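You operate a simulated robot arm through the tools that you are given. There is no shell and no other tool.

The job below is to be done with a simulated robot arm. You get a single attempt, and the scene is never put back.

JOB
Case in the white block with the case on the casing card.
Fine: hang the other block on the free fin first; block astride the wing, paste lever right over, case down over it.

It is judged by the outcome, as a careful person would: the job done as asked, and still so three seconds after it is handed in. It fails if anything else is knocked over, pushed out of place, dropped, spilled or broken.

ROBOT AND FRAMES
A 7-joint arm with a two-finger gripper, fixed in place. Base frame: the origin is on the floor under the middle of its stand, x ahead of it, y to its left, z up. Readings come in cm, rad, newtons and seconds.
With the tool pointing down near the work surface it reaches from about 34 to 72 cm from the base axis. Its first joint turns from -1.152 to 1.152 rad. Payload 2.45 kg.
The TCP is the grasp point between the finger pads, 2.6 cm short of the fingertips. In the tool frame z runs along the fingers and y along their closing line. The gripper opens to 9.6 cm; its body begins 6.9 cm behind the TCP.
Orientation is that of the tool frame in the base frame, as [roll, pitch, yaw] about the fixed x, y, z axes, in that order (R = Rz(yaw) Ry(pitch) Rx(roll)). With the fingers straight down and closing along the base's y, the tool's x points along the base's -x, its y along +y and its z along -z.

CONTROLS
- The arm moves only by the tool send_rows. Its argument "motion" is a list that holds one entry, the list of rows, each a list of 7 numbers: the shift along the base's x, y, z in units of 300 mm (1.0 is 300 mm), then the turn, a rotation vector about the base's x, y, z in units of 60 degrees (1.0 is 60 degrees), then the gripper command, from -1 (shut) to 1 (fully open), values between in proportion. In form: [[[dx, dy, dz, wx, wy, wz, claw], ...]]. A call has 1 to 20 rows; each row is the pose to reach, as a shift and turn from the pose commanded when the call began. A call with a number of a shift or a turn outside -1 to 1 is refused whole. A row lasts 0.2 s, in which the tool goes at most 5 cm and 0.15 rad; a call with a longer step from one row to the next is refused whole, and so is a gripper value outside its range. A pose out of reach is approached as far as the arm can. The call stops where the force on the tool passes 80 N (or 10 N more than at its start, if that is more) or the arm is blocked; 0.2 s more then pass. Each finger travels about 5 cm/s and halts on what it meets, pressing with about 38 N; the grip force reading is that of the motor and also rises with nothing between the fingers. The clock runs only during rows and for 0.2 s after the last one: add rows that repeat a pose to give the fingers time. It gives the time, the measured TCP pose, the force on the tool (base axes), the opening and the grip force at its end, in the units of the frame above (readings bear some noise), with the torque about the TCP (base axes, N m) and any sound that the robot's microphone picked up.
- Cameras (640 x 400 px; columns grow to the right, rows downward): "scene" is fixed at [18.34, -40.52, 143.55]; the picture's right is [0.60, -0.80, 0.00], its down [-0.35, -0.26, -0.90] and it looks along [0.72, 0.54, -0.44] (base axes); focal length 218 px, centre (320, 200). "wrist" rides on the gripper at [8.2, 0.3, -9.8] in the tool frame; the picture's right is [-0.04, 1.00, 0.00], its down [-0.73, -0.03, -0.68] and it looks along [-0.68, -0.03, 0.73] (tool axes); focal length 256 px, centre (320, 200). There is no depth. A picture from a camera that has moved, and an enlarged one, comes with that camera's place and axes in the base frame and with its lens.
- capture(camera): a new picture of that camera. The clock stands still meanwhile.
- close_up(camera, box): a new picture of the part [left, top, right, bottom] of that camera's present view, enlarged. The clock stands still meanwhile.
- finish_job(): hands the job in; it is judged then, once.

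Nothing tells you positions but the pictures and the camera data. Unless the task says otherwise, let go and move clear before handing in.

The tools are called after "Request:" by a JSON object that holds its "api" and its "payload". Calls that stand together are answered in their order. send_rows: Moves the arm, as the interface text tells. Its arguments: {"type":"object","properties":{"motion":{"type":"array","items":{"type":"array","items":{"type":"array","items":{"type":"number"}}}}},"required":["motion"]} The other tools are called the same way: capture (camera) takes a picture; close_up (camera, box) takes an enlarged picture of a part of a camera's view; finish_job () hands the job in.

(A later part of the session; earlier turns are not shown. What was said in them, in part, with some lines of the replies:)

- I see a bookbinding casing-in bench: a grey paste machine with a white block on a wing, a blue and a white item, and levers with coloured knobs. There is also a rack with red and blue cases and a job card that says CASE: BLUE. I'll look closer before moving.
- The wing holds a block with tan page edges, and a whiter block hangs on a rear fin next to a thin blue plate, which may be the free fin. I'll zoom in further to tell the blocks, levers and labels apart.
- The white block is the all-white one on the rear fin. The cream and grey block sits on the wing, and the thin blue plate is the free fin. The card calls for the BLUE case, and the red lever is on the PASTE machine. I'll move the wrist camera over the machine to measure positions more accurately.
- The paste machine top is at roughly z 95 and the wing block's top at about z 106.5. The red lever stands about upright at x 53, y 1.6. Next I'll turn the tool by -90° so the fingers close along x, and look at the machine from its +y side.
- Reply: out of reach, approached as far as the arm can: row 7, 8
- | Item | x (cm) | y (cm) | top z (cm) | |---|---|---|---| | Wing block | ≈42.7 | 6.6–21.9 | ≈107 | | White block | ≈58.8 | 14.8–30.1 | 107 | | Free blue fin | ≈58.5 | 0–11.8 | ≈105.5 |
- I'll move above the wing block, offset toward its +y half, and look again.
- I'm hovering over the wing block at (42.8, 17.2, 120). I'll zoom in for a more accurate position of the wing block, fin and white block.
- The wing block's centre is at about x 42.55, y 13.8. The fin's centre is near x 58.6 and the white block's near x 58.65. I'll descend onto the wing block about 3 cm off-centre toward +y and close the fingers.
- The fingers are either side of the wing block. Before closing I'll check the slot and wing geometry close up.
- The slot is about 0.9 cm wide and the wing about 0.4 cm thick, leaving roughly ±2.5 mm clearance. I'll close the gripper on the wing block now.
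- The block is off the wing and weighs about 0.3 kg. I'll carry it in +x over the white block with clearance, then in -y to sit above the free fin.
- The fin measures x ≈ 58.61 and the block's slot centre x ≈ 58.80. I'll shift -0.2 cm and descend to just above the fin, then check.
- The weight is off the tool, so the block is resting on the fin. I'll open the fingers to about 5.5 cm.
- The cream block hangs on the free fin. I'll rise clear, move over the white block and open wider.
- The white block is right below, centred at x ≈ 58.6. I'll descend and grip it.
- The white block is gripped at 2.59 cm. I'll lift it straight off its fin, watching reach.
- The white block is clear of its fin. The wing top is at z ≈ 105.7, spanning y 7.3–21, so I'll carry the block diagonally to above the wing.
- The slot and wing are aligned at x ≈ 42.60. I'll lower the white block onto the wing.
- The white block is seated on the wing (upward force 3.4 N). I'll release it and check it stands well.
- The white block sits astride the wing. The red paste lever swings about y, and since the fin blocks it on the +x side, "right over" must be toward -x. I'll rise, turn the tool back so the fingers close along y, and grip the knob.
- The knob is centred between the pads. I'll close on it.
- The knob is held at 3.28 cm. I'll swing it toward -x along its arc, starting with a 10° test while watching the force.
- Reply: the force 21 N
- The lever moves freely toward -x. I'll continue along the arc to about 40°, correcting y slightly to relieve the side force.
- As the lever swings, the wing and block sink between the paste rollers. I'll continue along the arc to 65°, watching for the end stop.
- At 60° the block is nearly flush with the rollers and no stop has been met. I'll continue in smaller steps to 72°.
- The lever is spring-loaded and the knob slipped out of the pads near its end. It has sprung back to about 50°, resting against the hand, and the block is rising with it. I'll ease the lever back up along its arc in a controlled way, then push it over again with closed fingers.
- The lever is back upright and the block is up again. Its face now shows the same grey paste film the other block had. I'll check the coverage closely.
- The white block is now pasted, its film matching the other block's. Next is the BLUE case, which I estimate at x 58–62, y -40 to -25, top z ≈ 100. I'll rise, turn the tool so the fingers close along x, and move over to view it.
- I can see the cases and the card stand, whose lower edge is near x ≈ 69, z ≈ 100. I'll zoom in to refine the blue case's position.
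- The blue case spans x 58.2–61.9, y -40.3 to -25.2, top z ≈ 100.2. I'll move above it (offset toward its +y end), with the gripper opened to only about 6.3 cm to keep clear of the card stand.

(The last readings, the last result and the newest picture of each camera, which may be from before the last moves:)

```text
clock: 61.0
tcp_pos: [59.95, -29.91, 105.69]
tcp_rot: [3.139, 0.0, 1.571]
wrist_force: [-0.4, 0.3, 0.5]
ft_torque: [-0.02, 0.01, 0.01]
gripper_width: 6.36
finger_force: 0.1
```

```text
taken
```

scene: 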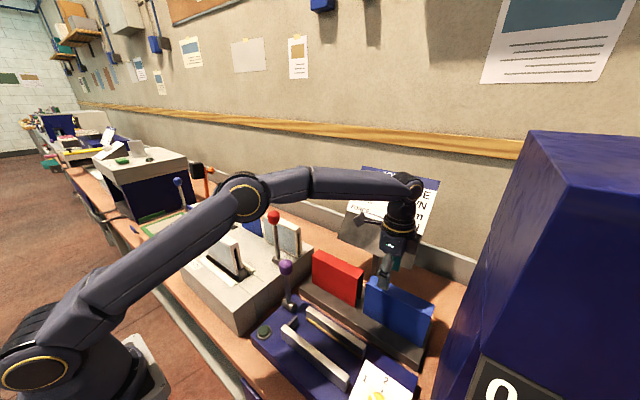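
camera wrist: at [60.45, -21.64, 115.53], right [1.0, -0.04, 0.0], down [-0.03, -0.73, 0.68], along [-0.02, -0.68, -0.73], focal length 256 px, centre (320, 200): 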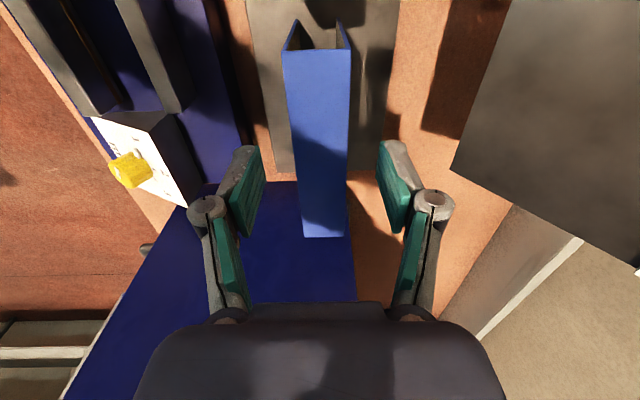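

The case is centred at x ≈ 60.1 under the gripper, with clearance on both sides. I'll descend and grip it.

Request:
{"api": "send_rows", "payload": {"motion": [[[0.004, 0, -0.07, 0, 0, 0, 0.32], [0.004, 0, -0.14, 0, 0, 0, 0.32], [0.004, 0, -0.21, 0, 0, 0, 0.32], [0.004, 0, -0.26, 0, 0, 0, 0.32], [0.004, 0, -0.283, 0, 0, 0, 0.32], [0.004, 0, -0.283, 0, 0, 0, 0.32]]]}}

Request:
{"api": "capture", "payload": {"camera": "wrist"}}

Request:
{"api": "close_up", "payload": {"camera": "scene", "box": [310, 200, 470, 370]}}

```text
clock: 62.4
tcp_pos: [60.13, -29.92, 97.23]
tcp_rot: [3.14, 0.0, 1.572]
wrist_force: [1.4, 0.5, -0.6]
ft_torque: [-0.03, 0.01, 0.05]
gripper_width: 6.33
finger_force: 0.1
```

```text
taken
camera wrist: at [60.52, -21.6, 107.08], right [1.0, -0.04, 0.0], down [-0.03, -0.73, 0.68], along [-0.02, -0.68, -0.73], focal length 256 px, centre (320, 200)
```

wrist: 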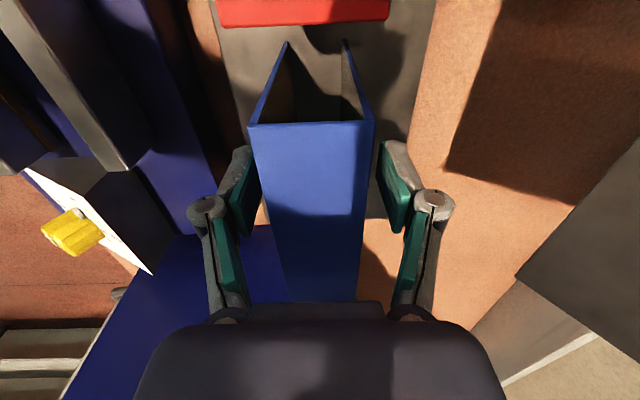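

```text
2.35 times, centred on (390, 285) of scene
camera zoom: at [18.34, -40.52, 143.55], right [0.6, -0.8, 0.0], down [-0.35, -0.26, -0.9], along [0.72, 0.54, -0.44], focal length 514 px, centre (155, 0)
```

zoom: 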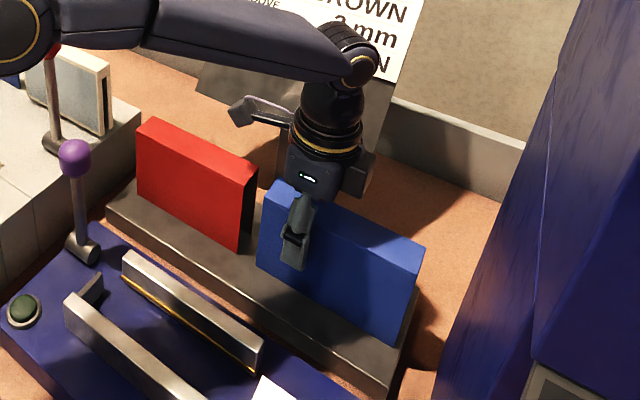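

The fingers straddle the case. I'll close on it.

Request:
{"api": "send_rows", "payload": {"motion": [[[0, 0, 0, 0, 0, 0, 0.1], [0, 0, 0, 0, 0, 0, -0.1], [0, 0, 0, 0, 0, 0, -0.35], [0, 0, 0, 0, 0, 0, -0.6], [0, 0, 0, 0, 0, 0, -0.6], [0, 0, 0, 0, 0, 0, -0.6]]]}}

Request:
{"api": "capture", "payload": {"camera": "wrist"}}

```text
clock: 63.8
tcp_pos: [60.07, -29.88, 97.37]
tcp_rot: [3.141, -0.001, 1.574]
wrist_force: [-1.5, 0.2, 1.3]
ft_torque: [0.04, 0.02, -0.01]
gripper_width: 3.69
finger_force: 37.9
```

```text
taken
camera wrist: at [60.51, -21.61, 107.11], right [1.0, -0.04, 0.0], down [-0.03, -0.73, 0.68], along [-0.02, -0.68, -0.73], focal length 256 px, centre (320, 200)
```

wrist: 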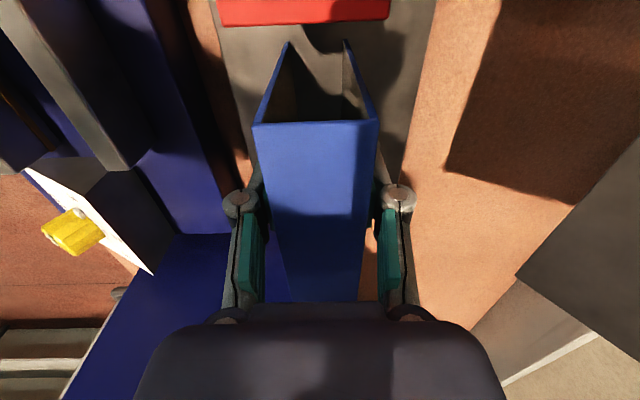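

The case is gripped at 3.69 cm. I'll lift it straight up about 9 cm, keeping within reach.

Request:
{"api": "send_rows", "payload": {"motion": [[[0, 0, 0.015, 0, 0, 0, -0.6], [0, 0, 0.04, 0, 0, 0, -0.6], [0, 0, 0.08, 0, 0, 0, -0.6], [0, 0, 0.13, 0, 0, 0, -0.6], [0, 0, 0.18, 0, 0, 0, -0.6], [0, 0, 0.23, 0, 0, 0, -0.6], [0, 0, 0.28, 0, 0, 0, -0.6], [0, 0, 0.31, 0, 0, 0, -0.6], [0, 0, 0.31, 0, 0, 0, -0.6]]]}}

Request:
{"api": "capture", "payload": {"camera": "wrist"}}

Request:
{"api": "close_up", "payload": {"camera": "scene", "box": [290, 180, 470, 370]}}

```text
clock: 65.8
tcp_pos: [60.17, -29.93, 106.65]
tcp_rot: [3.14, -0.001, 1.572]
wrist_force: [-0.3, 0.0, -1.3]
ft_torque: [0.01, 0.03, -0.01]
gripper_width: 3.71
finger_force: 37.8
```

```text
taken
camera wrist: at [60.56, -21.61, 116.51], right [1.0, -0.04, 0.0], down [-0.03, -0.73, 0.68], along [-0.02, -0.68, -0.73], focal length 256 px, centre (320, 200)
```

wrist: 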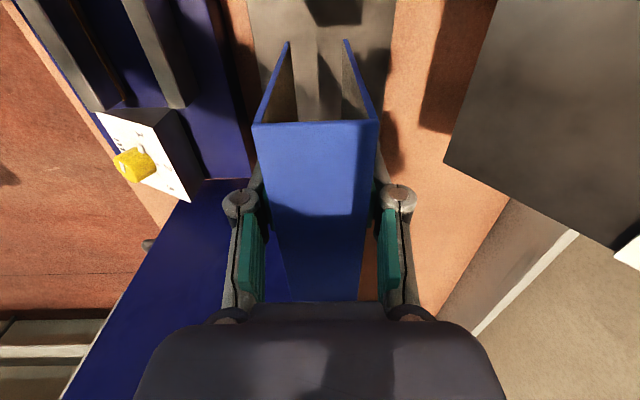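

```text
2.11 times, centred on (380, 275) of scene
camera zoom: at [18.34, -40.53, 143.54], right [0.6, -0.8, 0.0], down [-0.35, -0.26, -0.9], along [0.72, 0.54, -0.44], focal length 460 px, centre (194, 42)
```

zoom: 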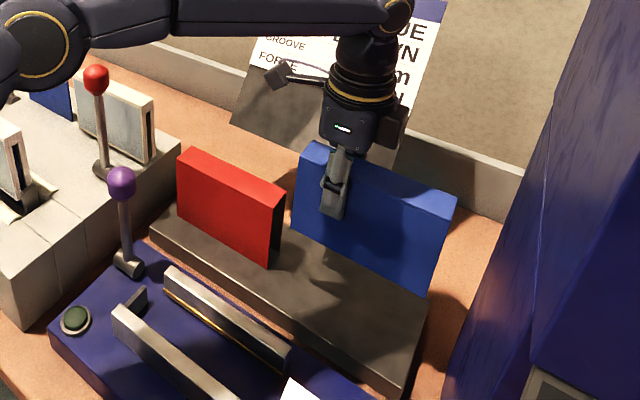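

The case is clear of the rack. I'll carry it inward and up over the press, toward the paste machine.

Request:
{"api": "send_rows", "payload": {"motion": [[[-0.04, 0, 0.02, 0, 0, 0, -0.6], [-0.1, 0, 0.05, 0, 0, 0, -0.6], [-0.17, 0.02, 0.1, 0, 0, 0, -0.6], [-0.24, 0.05, 0.15, 0, 0, 0, -0.6], [-0.32, 0.09, 0.2, 0, 0, 0, -0.6], [-0.4, 0.14, 0.26, 0, 0, 0, -0.6], [-0.47, 0.2, 0.32, 0, 0, 0, -0.6], [-0.53, 0.27, 0.38, 0, 0, 0, -0.6], [-0.57, 0.35, 0.44, 0, 0, 0, -0.6], [-0.57, 0.43, 0.477, 0, 0, 0, -0.6], [-0.57, 0.51, 0.477, 0, 0, 0, -0.6], [-0.57, 0.59, 0.477, 0, 0, 0, -0.6], [-0.57, 0.66, 0.477, 0, 0, 0, -0.6], [-0.57, 0.71, 0.477, 0, 0, 0, -0.6], [-0.57, 0.73, 0.477, 0, 0, 0, -0.6], [-0.57, 0.73, 0.477, 0, 0, 0, -0.6]]]}}

Request:
{"api": "capture", "payload": {"camera": "wrist"}}

Request:
{"api": "capture", "payload": {"camera": "scene"}}

```text
clock: 69.2
tcp_pos: [43.06, -8.06, 120.85]
tcp_rot: [3.141, -0.001, 1.573]
wrist_force: [0.5, -0.4, -1.9]
ft_torque: [0.02, 0.01, -0.01]
gripper_width: 3.73
finger_force: 38.6
```

```text
taken
camera wrist: at [43.47, 0.21, 130.74], right [1.0, -0.04, 0.0], down [-0.03, -0.73, 0.68], along [-0.02, -0.68, -0.73], focal length 256 px, centre (320, 200)
```

wrist: 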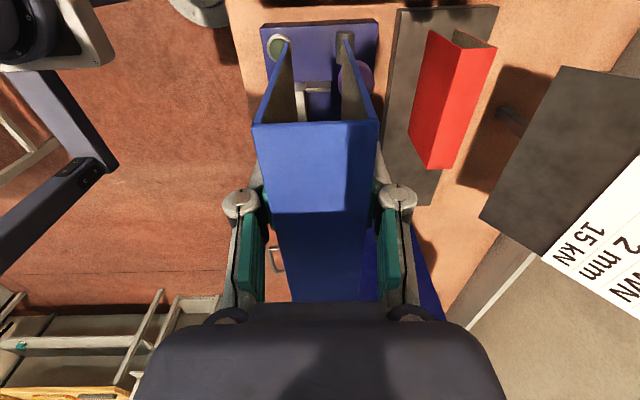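

```text
taken
```

scene: 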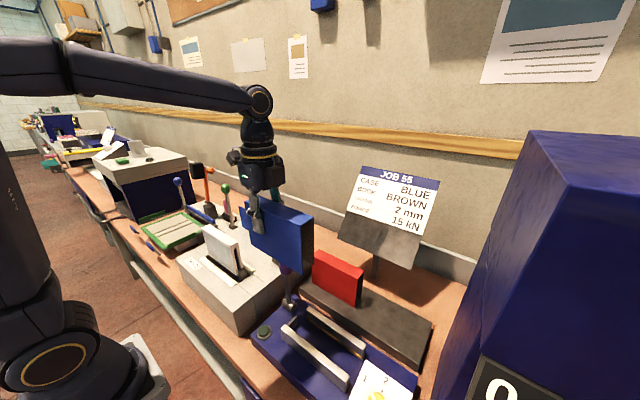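

The case is held level. I'll continue in +y to above the pasted white block.

Request:
{"api": "send_rows", "payload": {"motion": [[[-0.003, 0.05, 0, 0, 0, 0, -0.6], [-0.006, 0.12, 0, 0, 0, 0, -0.6], [-0.01, 0.2, 0, 0, 0, 0, -0.6], [-0.014, 0.29, 0, 0, 0, 0, -0.6], [-0.014, 0.38, 0, 0, 0, 0, -0.6], [-0.014, 0.47, 0, 0, 0, 0, -0.6], [-0.014, 0.56, 0, 0, 0, 0, -0.6], [-0.014, 0.65, 0, 0, 0, 0, -0.6], [-0.014, 0.73, 0, 0, 0, 0, -0.6], [-0.014, 0.79, 0, 0, 0, 0, -0.6], [-0.014, 0.825, 0, 0, 0, 0, -0.6], [-0.014, 0.835, 0, 0, 0, 0, -0.6], [-0.014, 0.835, 0, 0, 0, 0, -0.6]]]}}

Request:
{"api": "capture", "payload": {"camera": "wrist"}}

Request:
{"api": "close_up", "payload": {"camera": "wrist", "box": [250, 0, 390, 130]}}

Request:
{"api": "close_up", "payload": {"camera": "scene", "box": [170, 140, 310, 290]}}

```text
clock: 72.0
tcp_pos: [42.64, 16.94, 120.81]
tcp_rot: [3.14, 0.0, 1.572]
wrist_force: [0.3, -0.1, -1.0]
ft_torque: [0.0, 0.0, 0.0]
gripper_width: 3.72
finger_force: 38.3
```

```text
taken
camera wrist: at [43.03, 25.27, 130.72], right [1.0, -0.04, 0.0], down [-0.03, -0.73, 0.68], along [-0.02, -0.68, -0.73], focal length 256 px, centre (320, 200)
```

wrist: 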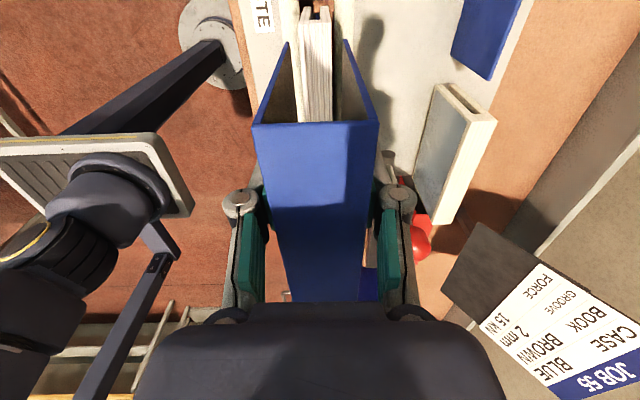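

```text
3.08 times, centred on (320, 65) of wrist
camera zoom: at [43.03, 25.27, 130.72], right [1.0, -0.04, 0.0], down [-0.03, -0.73, 0.68], along [-0.02, -0.68, -0.73], focal length 788 px, centre (320, 615)
```

zoom: 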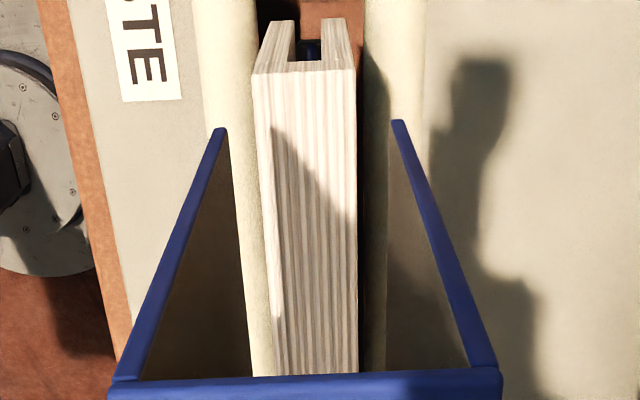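

```text
2.67 times, centred on (240, 215) of scene
camera zoom: at [18.34, -40.52, 143.55], right [0.6, -0.8, 0.0], down [-0.35, -0.26, -0.9], along [0.72, 0.54, -0.44], focal length 582 px, centre (533, 160)
```

zoom: 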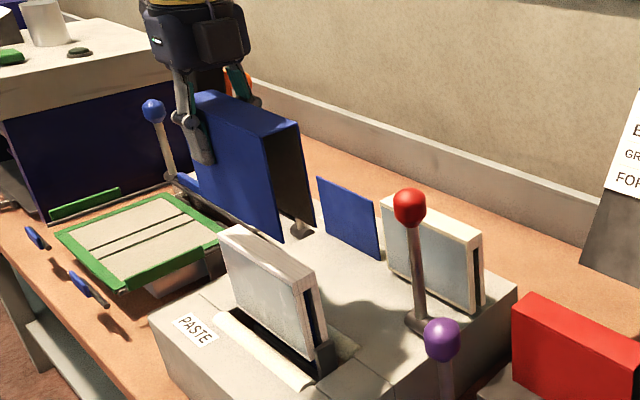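

The case centre is at x ≈ 42.70 and the block at ≈ 42.48, with about 3 mm clearance each side. I'll shift -0.17 cm and descend to just above the block top, then re-check.

Request:
{"api": "send_rows", "payload": {"motion": [[[-0.0055, 0, -0.04, 0, 0, 0, -0.6], [-0.0055, 0, -0.08, 0, 0, 0, -0.6], [-0.0055, 0, -0.12, 0, 0, 0, -0.6], [-0.0055, 0, -0.145, 0, 0, 0, -0.6], [-0.0055, 0, -0.155, 0, 0, 0, -0.6], [-0.0055, 0, -0.155, 0, 0, 0, -0.6]]]}}

Request:
{"api": "close_up", "payload": {"camera": "wrist", "box": [250, 0, 390, 130]}}

Request:
{"api": "close_up", "payload": {"camera": "scene", "box": [180, 170, 290, 290]}}

```text
clock: 73.4
tcp_pos: [42.46, 16.89, 116.25]
tcp_rot: [3.14, 0.0, 1.574]
wrist_force: [0.0, 0.6, -1.8]
ft_torque: [0.08, -0.02, 0.02]
gripper_width: 3.7
finger_force: 38.5
```

```text
3.08 times, centred on (320, 65) of wrist
camera zoom: at [42.87, 25.29, 126.09], right [1.0, -0.04, 0.0], down [-0.03, -0.73, 0.68], along [-0.02, -0.68, -0.73], focal length 788 px, centre (320, 615)
```

zoom: 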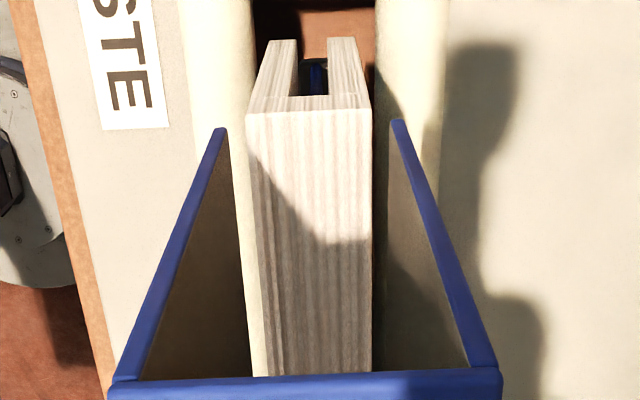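

```text
3.33 times, centred on (235, 230) of scene
camera zoom: at [18.34, -40.52, 143.55], right [0.6, -0.8, 0.0], down [-0.35, -0.26, -0.9], along [0.72, 0.54, -0.44], focal length 728 px, centre (603, 100)
```

zoom: 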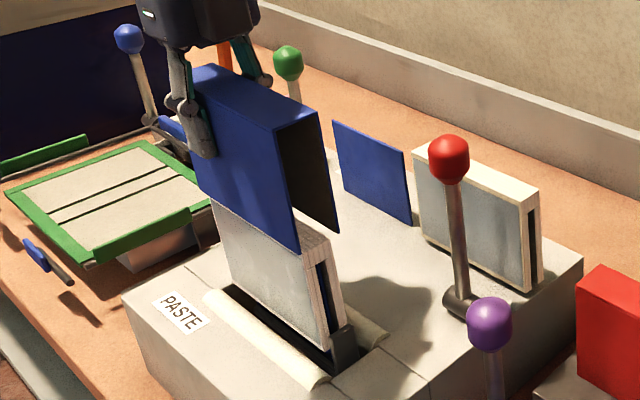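

The case and block are aligned to within a millimetre (42.53 vs 42.48). I'll lower the case down over the block.

Request:
{"api": "send_rows", "payload": {"motion": [[[-0.001, 0, -0.025, 0, 0, 0, -0.6], [-0.001, 0, -0.05, 0, 0, 0, -0.6], [-0.001, 0, -0.08, 0, 0, 0, -0.6], [-0.001, 0, -0.11, 0, 0, 0, -0.6], [-0.001, 0, -0.14, 0, 0, 0, -0.6], [-0.001, 0, -0.17, 0, 0, 0, -0.6], [-0.001, 0, -0.2, 0, 0, 0, -0.6], [-0.001, 0, -0.2, 0, 0, 0, -0.6]]]}}

Request:
{"api": "close_up", "payload": {"camera": "wrist", "box": [250, 0, 390, 130]}}

Request:
{"api": "close_up", "payload": {"camera": "scene", "box": [180, 170, 290, 290]}}

```text
clock: 75.2
tcp_pos: [42.46, 16.93, 110.24]
tcp_rot: [3.14, 0.0, 1.572]
wrist_force: [-0.4, 0.1, -0.6]
ft_torque: [0.03, -0.01, 0.01]
gripper_width: 3.71
finger_force: 38.1
```

```text
3.08 times, centred on (320, 65) of wrist
camera zoom: at [42.85, 25.29, 120.04], right [1.0, -0.04, 0.0], down [-0.03, -0.73, 0.68], along [-0.02, -0.68, -0.73], focal length 788 px, centre (320, 615)
```

zoom: 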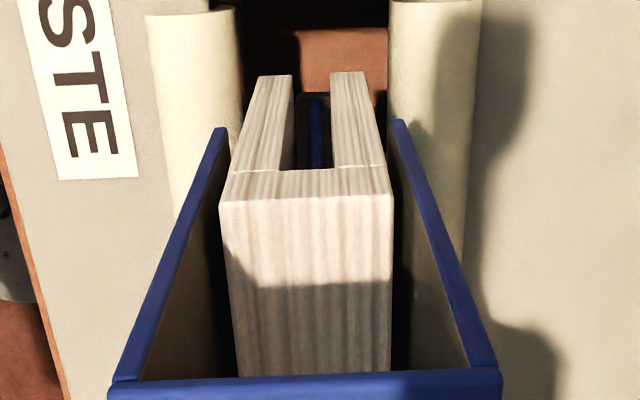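

```text
3.33 times, centred on (235, 230) of scene
camera zoom: at [18.34, -40.52, 143.55], right [0.6, -0.8, 0.0], down [-0.35, -0.26, -0.9], along [0.72, 0.54, -0.44], focal length 728 px, centre (603, 100)
```

zoom: 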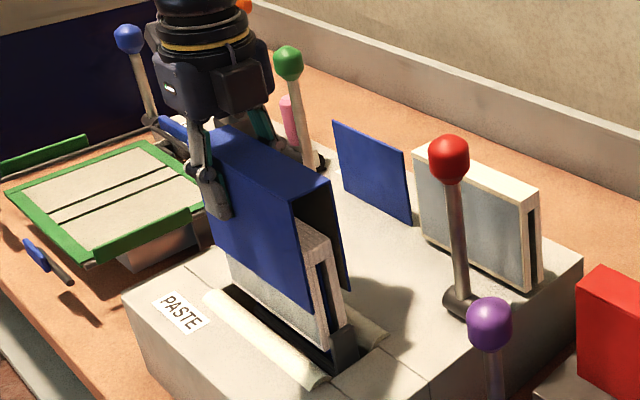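

The block is entering the case cleanly with no contact force. I'll continue down.

Request:
{"api": "send_rows", "payload": {"motion": [[[0.001, 0, -0.025, 0, 0, 0, -0.6], [0.001, 0, -0.05, 0, 0, 0, -0.6], [0.001, 0, -0.075, 0, 0, 0, -0.6], [0.001, 0, -0.1, 0, 0, 0, -0.6], [0.001, 0, -0.125, 0, 0, 0, -0.6], [0.001, 0, -0.14, 0, 0, 0, -0.6], [0.001, 0, -0.14, 0, 0, 0, -0.6]]]}}

Request:
{"api": "close_up", "payload": {"camera": "wrist", "box": [250, 0, 390, 130]}}

Request:
{"api": "close_up", "payload": {"camera": "scene", "box": [180, 190, 290, 290]}}

```text
clock: 76.8
tcp_pos: [42.42, 16.95, 106.0]
tcp_rot: [3.141, 0.0, 1.572]
wrist_force: [0.0, 0.4, -0.5]
ft_torque: [0.05, -0.02, 0.0]
gripper_width: 3.72
finger_force: 37.7
```

```text
3.08 times, centred on (320, 65) of wrist
camera zoom: at [42.82, 25.32, 115.86], right [1.0, -0.04, 0.0], down [-0.03, -0.73, 0.68], along [-0.02, -0.68, -0.73], focal length 788 px, centre (320, 615)
```

zoom: 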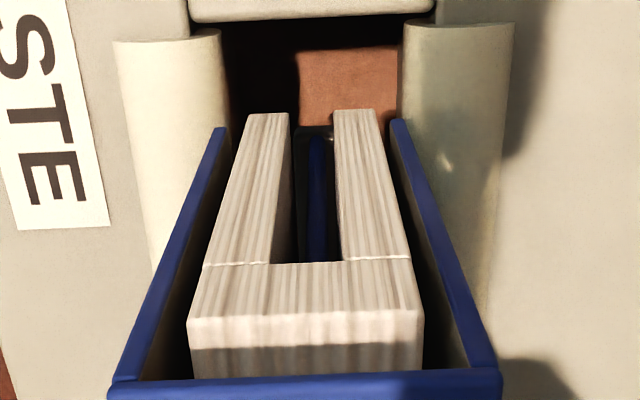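

```text
4.00 times, centred on (235, 240) of scene
camera zoom: at [18.34, -40.52, 143.55], right [0.6, -0.8, 0.0], down [-0.35, -0.26, -0.9], along [0.72, 0.54, -0.44], focal length 873 px, centre (660, 40)
```

zoom: 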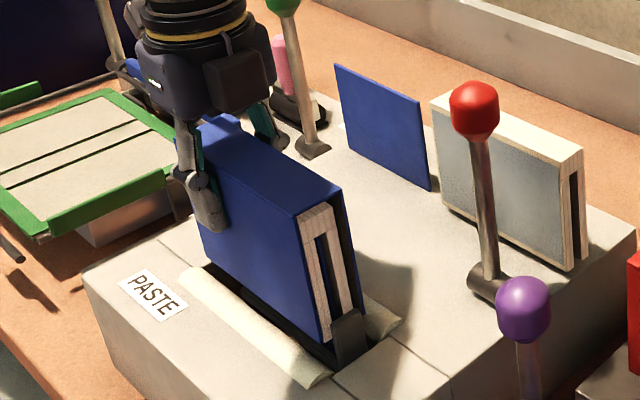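

The case is nearly down, with about 1–2 cm left. I'll continue in 2 mm steps until it seats.

Request:
{"api": "send_rows", "payload": {"motion": [[[0, 0, -0.008, 0, 0, 0, -0.6], [0, 0, -0.016, 0, 0, 0, -0.6], [0, 0, -0.024, 0, 0, 0, -0.6], [0, 0, -0.032, 0, 0, 0, -0.6], [0, 0, -0.032, 0, 0, 0, -0.6]]]}}

Request:
{"api": "close_up", "payload": {"camera": "wrist", "box": [250, 0, 390, 130]}}

```text
clock: 78.0
tcp_pos: [42.42, 17.01, 105.05]
tcp_rot: [3.14, -0.002, 1.573]
wrist_force: [0.0, -0.2, -1.4]
ft_torque: [0.0, 0.0, 0.01]
gripper_width: 3.71
finger_force: 37.5
```

```text
3.08 times, centred on (320, 65) of wrist
camera zoom: at [42.83, 25.32, 114.91], right [1.0, -0.04, 0.0], down [-0.03, -0.73, 0.68], along [-0.02, -0.68, -0.73], focal length 788 px, centre (320, 615)
```

zoom: 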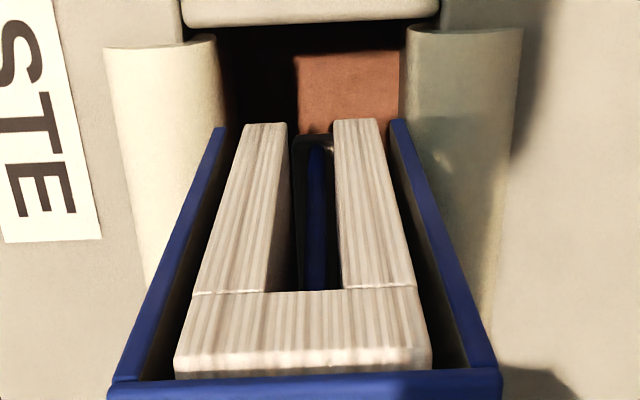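

Request:
{"api": "send_rows", "payload": {"motion": [[[0, 0, -0.006, 0, 0, 0, -0.6], [0, 0, -0.012, 0, 0, 0, -0.6], [0, 0, -0.018, 0, 0, 0, -0.6], [0, 0, -0.018, 0, 0, 0, -0.6]]]}}

Request:
{"api": "close_up", "payload": {"camera": "wrist", "box": [250, 0, 390, 130]}}

```text
clock: 79.0
tcp_pos: [42.49, 17.01, 104.61]
tcp_rot: [3.139, -0.001, 1.572]
wrist_force: [0.4, -1.9, 2.5]
ft_torque: [-0.29, -0.02, 0.01]
gripper_width: 3.7
finger_force: 37.8
```

```text
3.08 times, centred on (320, 65) of wrist
camera zoom: at [42.88, 25.27, 114.39], right [1.0, -0.04, 0.0], down [-0.03, -0.73, 0.68], along [-0.02, -0.68, -0.73], focal length 788 px, centre (320, 615)
```

zoom: 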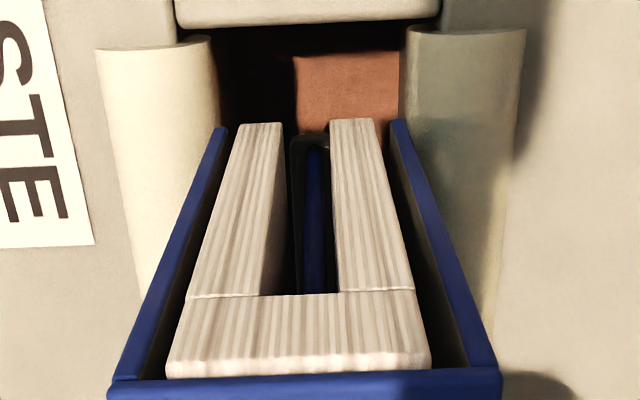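

Contact is felt, with the block's top meeting the inside of the spine. I'll press one more millimetre to confirm it is seated.

Request:
{"api": "send_rows", "payload": {"motion": [[[0, 0, -0.002, 0, 0, 0, -0.6], [0, 0, -0.004, 0, 0, 0, -0.6], [0, 0, -0.004, 0, 0, 0, -0.6]]]}}

Request:
{"api": "close_up", "payload": {"camera": "wrist", "box": [250, 0, 390, 130]}}

Request:
{"api": "close_up", "payload": {"camera": "scene", "box": [180, 190, 290, 290]}}

```text
clock: 79.8
tcp_pos: [42.42, 16.98, 104.41]
tcp_rot: [3.141, 0.0, 1.573]
wrist_force: [1.1, -0.8, 3.1]
ft_torque: [-0.23, 0.02, 0.06]
gripper_width: 3.71
finger_force: 38.1
```

```text
3.08 times, centred on (320, 65) of wrist
camera zoom: at [42.86, 25.31, 114.26], right [1.0, -0.04, 0.0], down [-0.03, -0.73, 0.68], along [-0.02, -0.68, -0.73], focal length 788 px, centre (320, 615)
```

zoom: 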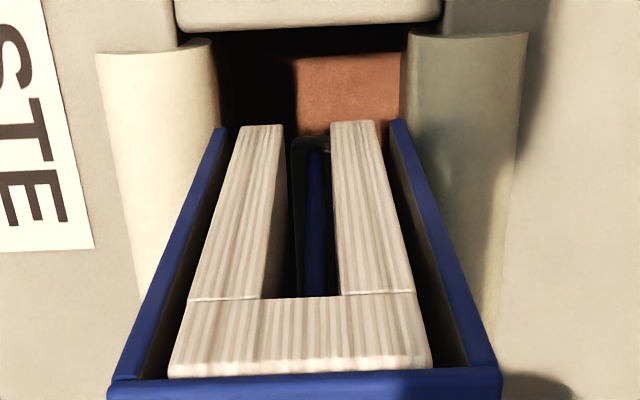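

```text
4.00 times, centred on (235, 240) of scene
camera zoom: at [18.33, -40.53, 143.54], right [0.6, -0.8, 0.0], down [-0.35, -0.26, -0.9], along [0.72, 0.54, -0.44], focal length 873 px, centre (660, 40)
```

zoom: 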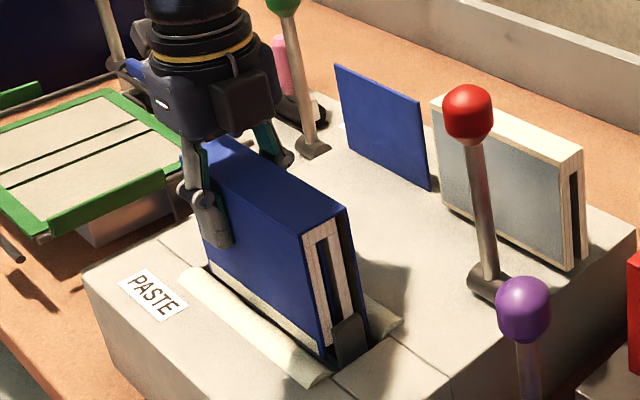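

The case is seated: further pressing only starts to move the sprung wing. I'll ease back 1–2 mm and release.

Request:
{"api": "send_rows", "payload": {"motion": [[[0, 0, 0.003, 0, 0, 0, -0.6], [0, 0, 0.005, 0, 0, 0, -0.6], [0, 0, 0.005, 0, 0, 0, -0.2], [0, 0, 0.005, 0, 0, 0, 0.0], [0, 0, 0.005, 0, 0, 0, 0.2], [0, 0, 0.005, 0, 0, 0, 0.35], [0, 0, 0.005, 0, 0, 0, 0.35], [0, 0, 0.005, 0, 0, 0, 0.35]]]}}

Request:
{"api": "capture", "payload": {"camera": "wrist"}}

Request:
{"api": "close_up", "payload": {"camera": "scene", "box": [180, 190, 290, 290]}}

```text
clock: 81.6
tcp_pos: [42.41, 16.94, 104.66]
tcp_rot: [3.14, 0.0, 1.572]
wrist_force: [0.3, -0.2, -0.1]
ft_torque: [0.01, 0.0, -0.04]
gripper_width: 6.48
finger_force: 0.0
```

```text
taken
camera wrist: at [42.87, 25.31, 114.4], right [1.0, -0.04, 0.0], down [-0.03, -0.73, 0.68], along [-0.02, -0.68, -0.73], focal length 256 px, centre (320, 200)
```

wrist: 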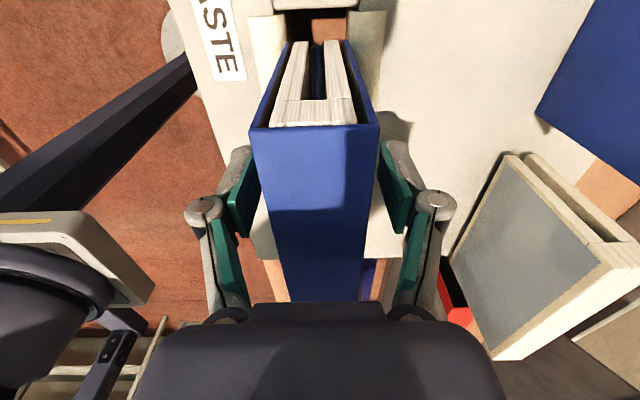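

```text
4.00 times, centred on (235, 240) of scene
camera zoom: at [18.34, -40.52, 143.55], right [0.6, -0.8, 0.0], down [-0.35, -0.26, -0.9], along [0.72, 0.54, -0.44], focal length 873 px, centre (660, 40)
```

zoom: 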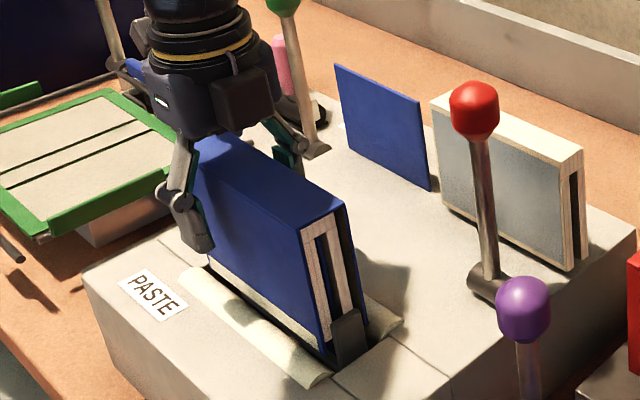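

The case stays in place over the block after release. I'll rise straight up and back off, then inspect.

Request:
{"api": "send_rows", "payload": {"motion": [[[0, 0, 0.04, 0, 0, 0, 0.35], [0, 0, 0.1, 0, 0, 0, 0.35], [0, 0, 0.18, 0, 0, 0, 0.35], [0, 0, 0.28, 0, 0, 0, 0.35], [0, 0, 0.38, 0, 0, 0, 0.35], [0, 0, 0.48, 0, 0, 0, 0.35], [0, 0, 0.58, 0, 0, 0, 0.35], [0, 0.08, 0.66, 0, 0, 0, 0.35], [0, 0.2, 0.7, 0, 0, 0, 0.35], [0, 0.3, 0.7, 0, 0, 0, 0.35], [0, 0.3, 0.7, 0, 0, 0, 0.35]]]}}

Request:
{"api": "capture", "payload": {"camera": "wrist"}}

Request:
{"api": "capture", "payload": {"camera": "scene"}}

Request:
{"api": "close_up", "payload": {"camera": "scene", "box": [180, 170, 320, 300]}}

Request:
{"api": "close_up", "payload": {"camera": "wrist", "box": [240, 0, 440, 200]}}

```text
clock: 84.0
tcp_pos: [42.4, 26.04, 125.5]
tcp_rot: [3.141, 0.002, 1.573]
wrist_force: [0.8, 0.5, 0.1]
ft_torque: [-0.01, 0.0, -0.01]
gripper_width: 6.46
finger_force: 0.1
```

```text
taken
camera wrist: at [42.86, 34.28, 135.36], right [1.0, -0.04, 0.0], down [-0.03, -0.73, 0.68], along [-0.02, -0.68, -0.73], focal length 256 px, centre (320, 200)
```

wrist: 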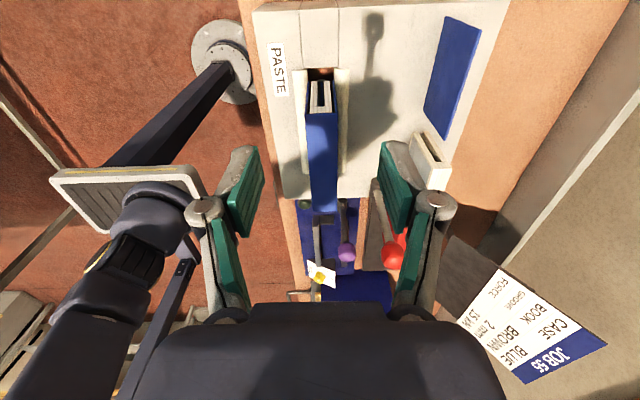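

```text
taken
```

scene: 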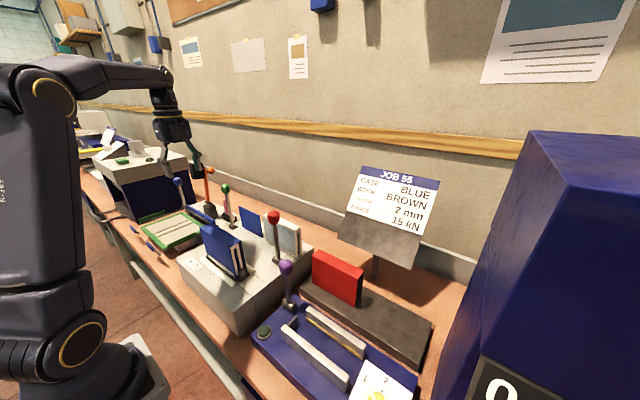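

```text
3.08 times, centred on (250, 235) of scene
camera zoom: at [18.34, -40.52, 143.55], right [0.6, -0.8, 0.0], down [-0.35, -0.26, -0.9], along [0.72, 0.54, -0.44], focal length 672 px, centre (535, 92)
```

zoom: 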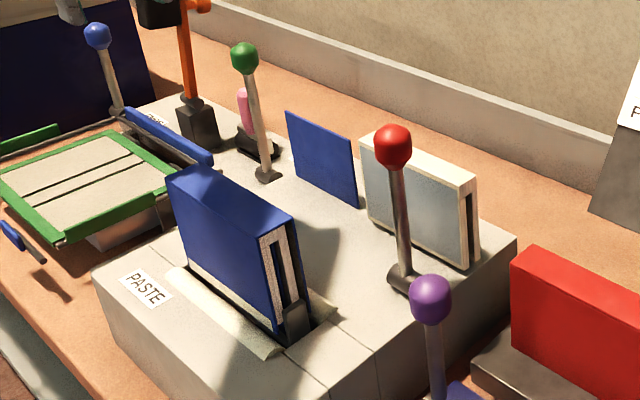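

```text
2.00 times, centred on (340, 100) of wrist
camera zoom: at [42.86, 34.28, 135.36], right [1.0, -0.04, 0.0], down [-0.03, -0.73, 0.68], along [-0.02, -0.68, -0.73], focal length 512 px, centre (280, 400)
```

zoom: 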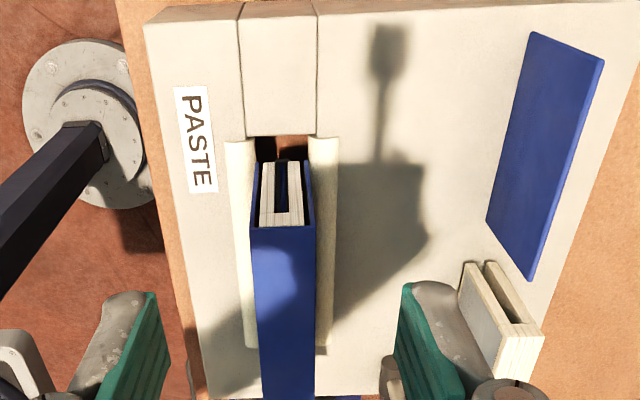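

The blue case sits over the pasted white block. I'll check the seating at its bottom and ends, and confirm the other objects are undisturbed.

Request:
{"api": "close_up", "payload": {"camera": "scene", "box": [195, 215, 259, 285]}}

Request:
{"api": "close_up", "payload": {"camera": "wrist", "box": [290, 60, 370, 130]}}

Request:
{"api": "close_up", "payload": {"camera": "scene", "box": [250, 200, 320, 270]}}

```text
5.71 times, centred on (227, 250) of scene
camera zoom: at [18.34, -40.52, 143.55], right [0.6, -0.8, 0.0], down [-0.35, -0.26, -0.9], along [0.72, 0.54, -0.44], focal length 1247 px, centre (851, -86)
```

zoom: 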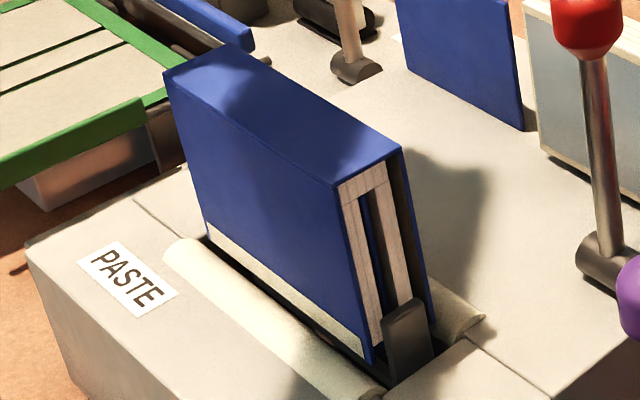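

```text
5.71 times, centred on (330, 95) of wrist
camera zoom: at [42.86, 34.28, 135.36], right [1.0, -0.04, 0.0], down [-0.03, -0.73, 0.68], along [-0.02, -0.68, -0.73], focal length 1463 px, centre (263, 800)
```

zoom: 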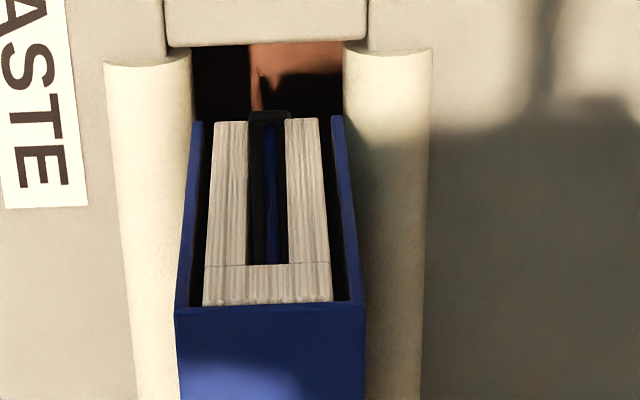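

```text
5.71 times, centred on (285, 235) of scene
camera zoom: at [18.34, -40.52, 143.55], right [0.6, -0.8, 0.0], down [-0.35, -0.26, -0.9], along [0.72, 0.54, -0.44], focal length 1247 px, centre (520, 0)
```

zoom: 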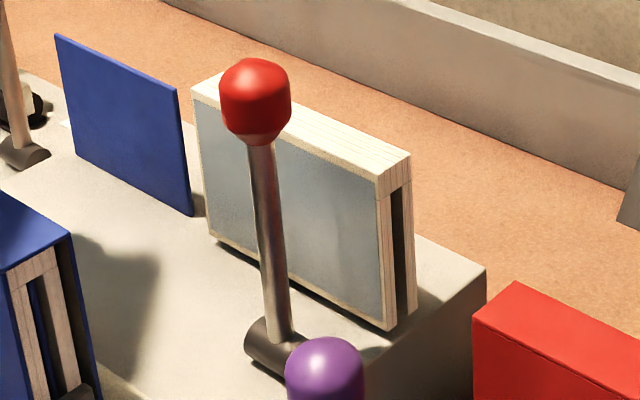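

Both bench neighbours look undisturbed. I notice a light strip just under the case's front board, so I'll look closer to make sure the case is fully down.

Request:
{"api": "close_up", "payload": {"camera": "scene", "box": [204, 245, 246, 285]}}

Request:
{"api": "close_up", "payload": {"camera": "scene", "box": [225, 235, 250, 280]}}

```text
10.00 times, centred on (225, 265) of scene
camera zoom: at [18.34, -40.52, 143.55], right [0.6, -0.8, 0.0], down [-0.35, -0.26, -0.9], along [0.72, 0.54, -0.44], focal length 2183 px, centre (1270, -450)
```

zoom: 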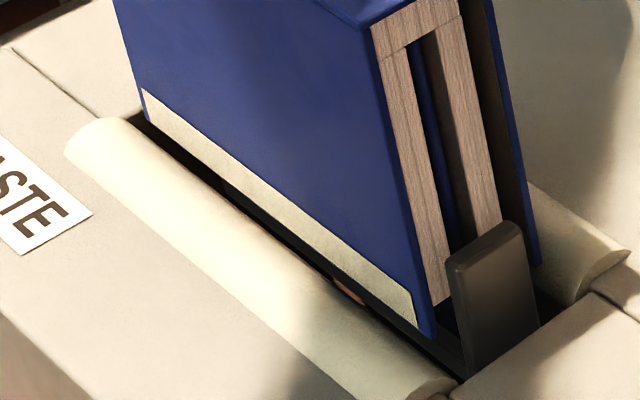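

```text
8.89 times, centred on (238, 258) of scene
camera zoom: at [18.34, -40.52, 143.55], right [0.6, -0.8, 0.0], down [-0.35, -0.26, -0.9], along [0.72, 0.54, -0.44], focal length 1940 px, centre (1053, -311)
```

zoom: 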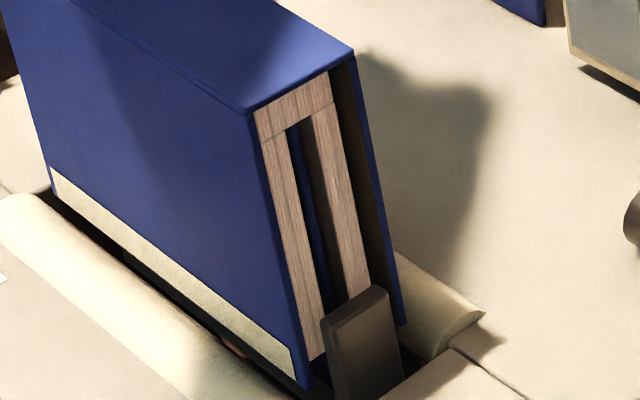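

The strip lies on the front board's lower edge and wasn't there before seating. I'll turn the wrist camera to look at it from the front.

Request:
{"api": "send_rows", "payload": {"motion": [[[0, 0, 0, 0, 0, 0.125, 0.35], [-0.02, 0, 0, 0, 0, 0.25, 0.35], [-0.04, 0, 0, 0, 0, 0.375, 0.35], [-0.06, 0, 0, 0, 0, 0.5, 0.35], [-0.08, 0, 0, 0, 0, 0.625, 0.35], [-0.1, 0, 0, 0, 0, 0.75, 0.35], [-0.12, 0, 0, 0, 0, 0.875, 0.35], [-0.13, 0, 0, 0, 0, 1.0, 0.35], [-0.13, 0, 0, 0, 0, 1.0, 0.35]]]}}

Request:
{"api": "send_rows", "payload": {"motion": [[[0, -0.08, 0, 0, 0, 0.125, 0.35], [0, -0.16, 0, 0, 0, 0.25, 0.35], [0, -0.24, 0, 0, 0, 0.375, 0.35], [0, -0.32, 0, 0, 0, 0.5, 0.35], [-0.05, -0.4, 0, 0, 0, 0.5, 0.35], [-0.05, -0.4, 0, 0, 0, 0.5, 0.35]]]}}

Request:
{"api": "capture", "payload": {"camera": "wrist"}}

Request:
{"api": "close_up", "payload": {"camera": "wrist", "box": [240, 30, 440, 160]}}

```text
clock: 86.0
tcp_pos: [38.44, 25.95, 125.61]
tcp_rot: [-3.142, -0.001, 2.62]
wrist_force: [-0.7, -0.2, 0.3]
ft_torque: [-0.04, 0.02, 0.02]
gripper_width: 6.48
finger_force: 0.0
```

```text
clock: 87.4
tcp_pos: [37.11, 13.96, 125.58]
tcp_rot: [3.139, 0.001, -3.139]
wrist_force: [0.1, -0.2, -0.1]
ft_torque: [-0.02, 0.0, -0.04]
gripper_width: 6.47
finger_force: 0.1
```

```text
taken
camera wrist: at [29.02, 14.39, 135.47], right [0.04, 1.0, 0.0], down [0.73, -0.03, 0.68], along [0.68, -0.02, -0.73], focal length 256 px, centre (320, 200)
```

wrist: 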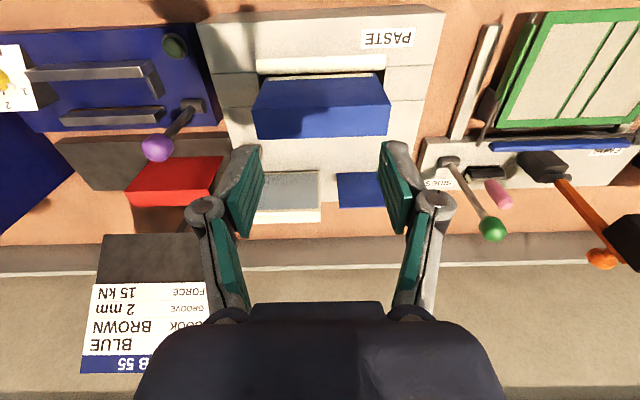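

```text
3.08 times, centred on (340, 95) of wrist
camera zoom: at [29.02, 14.39, 135.47], right [0.04, 1.0, 0.0], down [0.73, -0.03, 0.68], along [0.68, -0.02, -0.73], focal length 788 px, centre (258, 523)
```

zoom: 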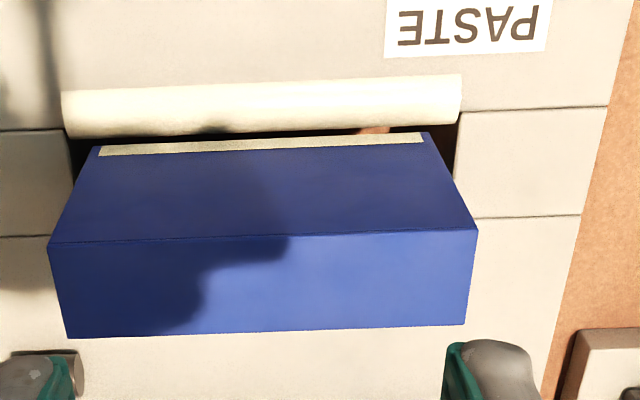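

A cream strip runs along the front board's lower edge. I'll check whether the rear board shows the same, to tell whether it's a bonding bead or something else.

Request:
{"api": "send_rows", "payload": {"motion": [[[0.04, 0.05, 0, 0, 0, -0.125, 0.35], [0.09, 0.1, 0, 0, 0, -0.25, 0.35], [0.14, 0.15, 0, 0, 0, -0.375, 0.35], [0.19, 0.2, 0, 0, 0, -0.5, 0.35], [0.24, 0.25, -0.02, 0, 0, -0.625, 0.35], [0.3, 0.3, -0.05, 0, 0, -0.75, 0.35], [0.37, 0.35, -0.08, 0, 0, -0.875, 0.35], [0.43, 0.4, -0.12, 0, 0, -1.0, 0.35], [0.43, 0.4, -0.12, 0, 0, -1.0, 0.35]]]}}

Request:
{"api": "send_rows", "payload": {"motion": [[[0.04, 0, -0.05, 0, 0, -0.125, 0.35], [0.08, 0, -0.1, 0, 0, -0.25, 0.35], [0.12, 0, -0.15, 0, 0, -0.375, 0.35], [0.15, 0, -0.18, 0, 0, -0.5, 0.35], [0.15, 0, -0.18, 0, 0, -0.5, 0.35]]]}}

Request:
{"api": "capture", "payload": {"camera": "wrist"}}

Request:
{"api": "close_up", "payload": {"camera": "wrist", "box": [140, 60, 300, 220]}}

```text
clock: 89.4
tcp_pos: [49.89, 25.94, 121.99]
tcp_rot: [3.141, 0.0, 2.093]
wrist_force: [-0.3, -0.6, 0.1]
ft_torque: [0.01, 0.02, 0.0]
gripper_width: 6.48
finger_force: 0.0
```

```text
clock: 90.6
tcp_pos: [54.35, 25.98, 116.67]
tcp_rot: [3.14, 0.0, 1.571]
wrist_force: [0.4, 0.5, -0.2]
ft_torque: [0.01, 0.01, 0.03]
gripper_width: 6.48
finger_force: 0.1
```

```text
taken
camera wrist: at [54.84, 34.34, 126.44], right [1.0, -0.04, 0.0], down [-0.03, -0.73, 0.68], along [-0.03, -0.68, -0.73], focal length 256 px, centre (320, 200)
```

wrist: 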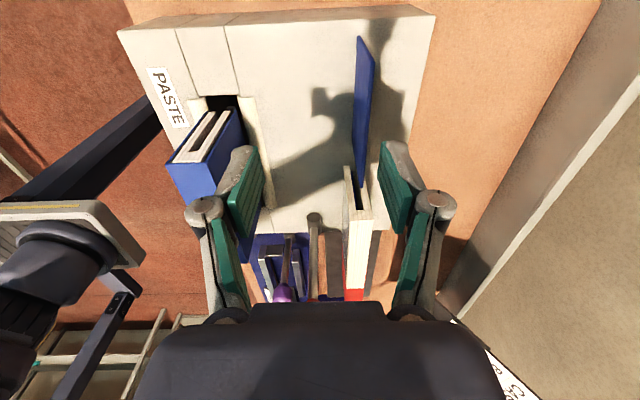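

```text
2.50 times, centred on (220, 140) of wrist
camera zoom: at [54.84, 34.34, 126.44], right [1.0, -0.04, 0.0], down [-0.03, -0.73, 0.68], along [-0.03, -0.68, -0.73], focal length 640 px, centre (570, 350)
```

zoom: 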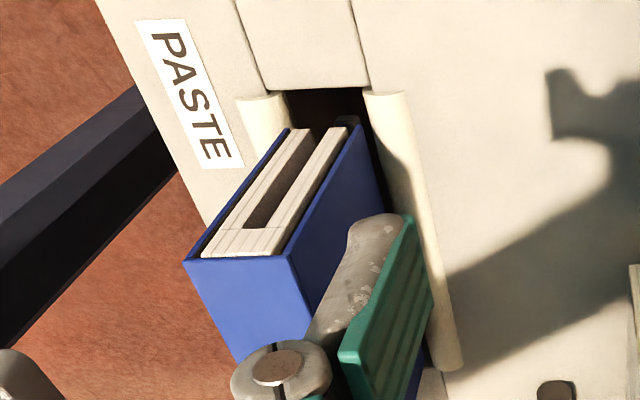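

The rear board looks clean where visible, but a finger is partly in the way. I'll close the empty gripper to clear the view and look again.

Request:
{"api": "send_rows", "payload": {"motion": [[[0, 0, 0, 0, 0, 0, 0], [0, 0, 0, 0, 0, 0, -0.4], [0, 0, 0, 0, 0, 0, -0.8], [0, 0, 0, 0, 0, 0, -0.9], [0, 0, 0, 0, 0, 0, -0.9]]]}}

Request:
{"api": "close_up", "payload": {"camera": "wrist", "box": [160, 90, 290, 250]}}

Request:
{"api": "close_up", "payload": {"camera": "wrist", "box": [195, 90, 265, 160]}}

```text
clock: 91.8
tcp_pos: [54.36, 26.07, 116.51]
tcp_rot: [3.14, -0.001, 1.573]
wrist_force: [0.3, 0.2, 0.1]
ft_torque: [-0.02, -0.02, 0.03]
gripper_width: 0.46
finger_force: 0.1
```

```text
2.50 times, centred on (225, 170) of wrist
camera zoom: at [54.82, 34.33, 126.44], right [1.0, -0.04, 0.0], down [-0.03, -0.73, 0.68], along [-0.02, -0.68, -0.73], focal length 640 px, centre (558, 275)
```

zoom: 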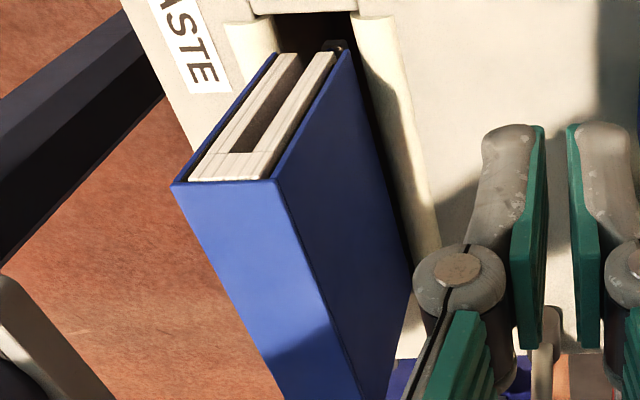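

```text
5.71 times, centred on (230, 125) of wrist
camera zoom: at [54.82, 34.33, 126.44], right [1.0, -0.04, 0.0], down [-0.03, -0.73, 0.68], along [-0.02, -0.68, -0.73], focal length 1463 px, centre (834, 629)
```

zoom: 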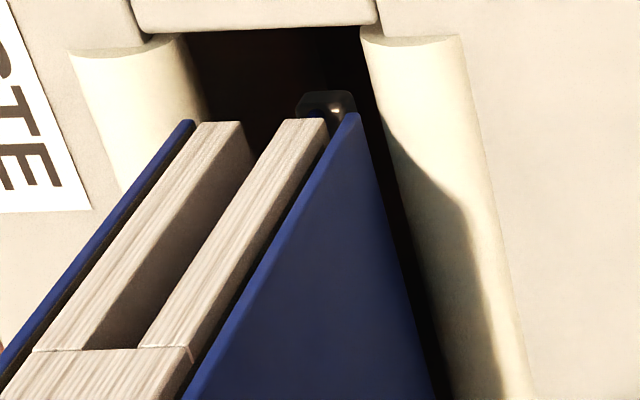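

The rear board is clean and the block's top sits right against the inside of the spine, so the case is fully down and centred. The thin strip along the front board's lower edge looks like paste. I can't tell whether it squeezed out or came off the front roller, and I have no way to wipe it. I'll move the arm well clear and take a final look.

Request:
{"api": "send_rows", "payload": {"motion": [[[-0.04, 0.03, 0.06, 0, 0, 0, -0.5], [-0.1, 0.06, 0.14, 0, 0, 0, 0], [-0.17, 0.08, 0.22, 0, 0, 0, 0.3], [-0.24, 0.1, 0.3, 0, 0, 0, 0.3], [-0.3, 0.1, 0.36, 0, 0, 0, 0.3], [-0.3, 0.1, 0.4, 0, 0, 0, 0.3], [-0.3, 0.1, 0.4, 0, 0, 0, 0.3], [-0.3, 0.1, 0.4, 0, 0, 0, 0.3]]]}}

Request:
{"api": "capture", "payload": {"camera": "scene"}}

Request:
{"api": "close_up", "payload": {"camera": "scene", "box": [180, 170, 320, 300]}}

Request:
{"api": "close_up", "payload": {"camera": "wrist", "box": [220, 0, 480, 200]}}

```text
clock: 93.6
tcp_pos: [45.44, 28.94, 128.53]
tcp_rot: [3.141, 0.001, 1.573]
wrist_force: [-0.5, -0.5, 0.3]
ft_torque: [0.0, 0.02, 0.03]
gripper_width: 6.23
finger_force: 0.2
```

```text
taken
```

scene: 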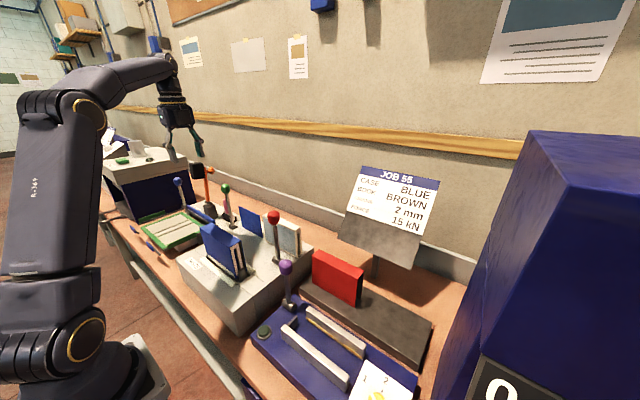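

```text
3.08 times, centred on (250, 235) of scene
camera zoom: at [18.34, -40.52, 143.55], right [0.6, -0.8, 0.0], down [-0.35, -0.26, -0.9], along [0.72, 0.54, -0.44], focal length 672 px, centre (535, 92)
```

zoom: 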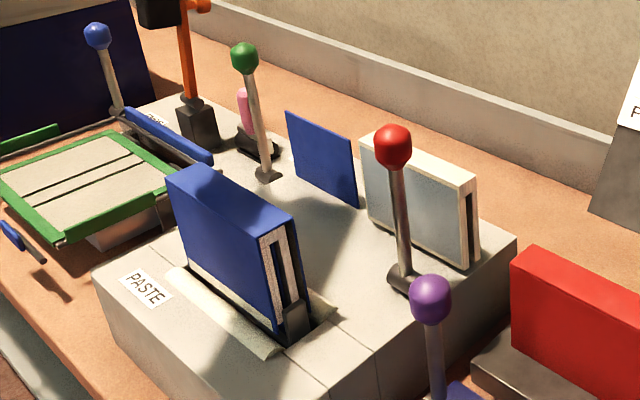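

```text
2.00 times, centred on (350, 100) of wrist
camera zoom: at [45.87, 37.24, 138.41], right [1.0, -0.04, 0.0], down [-0.03, -0.73, 0.68], along [-0.02, -0.68, -0.73], focal length 512 px, centre (260, 400)
```

zoom: 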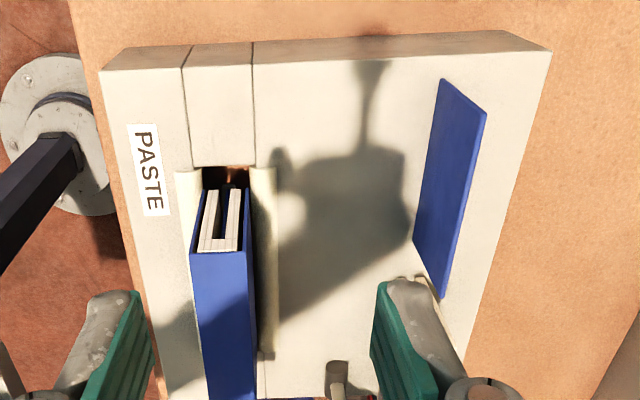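

The white block is on the wing, pasted, with the blue case down over it. The other block hangs on the formerly free fin, the lever is back upright, nothing else has moved, and the arm is clear. I'm handing in.

Request:
{"api": "finish_job", "payload": {}}

```text
The job is handed in.
```

The white block is cased in: it sits astride the wing, pasted, with the blue case from the card fully down over it. I've handed the job in, but one flaw may count against it.

- **Paste on the cover:** a thin cream strip, about 1 cm tall, runs along the lower edge of the case's front board. It appeared as the case seated. It is either paste squeezed out or a smear from the front roller, and I couldn't tell which or wipe it off. The rear board is clean.
- **Paste lever:** the knob slipped out of the gripper somewhere between 60° and 72°. I didn't feel an end stop, and the lever sprang back upright. The paste film I could see on the block's front face looked complete and matched the other block's, so I didn't pull the lever again.
- **Other block:** I hung it on the free fin first, and it is still there, clear of the lever.

Nothing else on the bench looks moved or knocked in the final pictures. The gripper has let go and the arm is clear.
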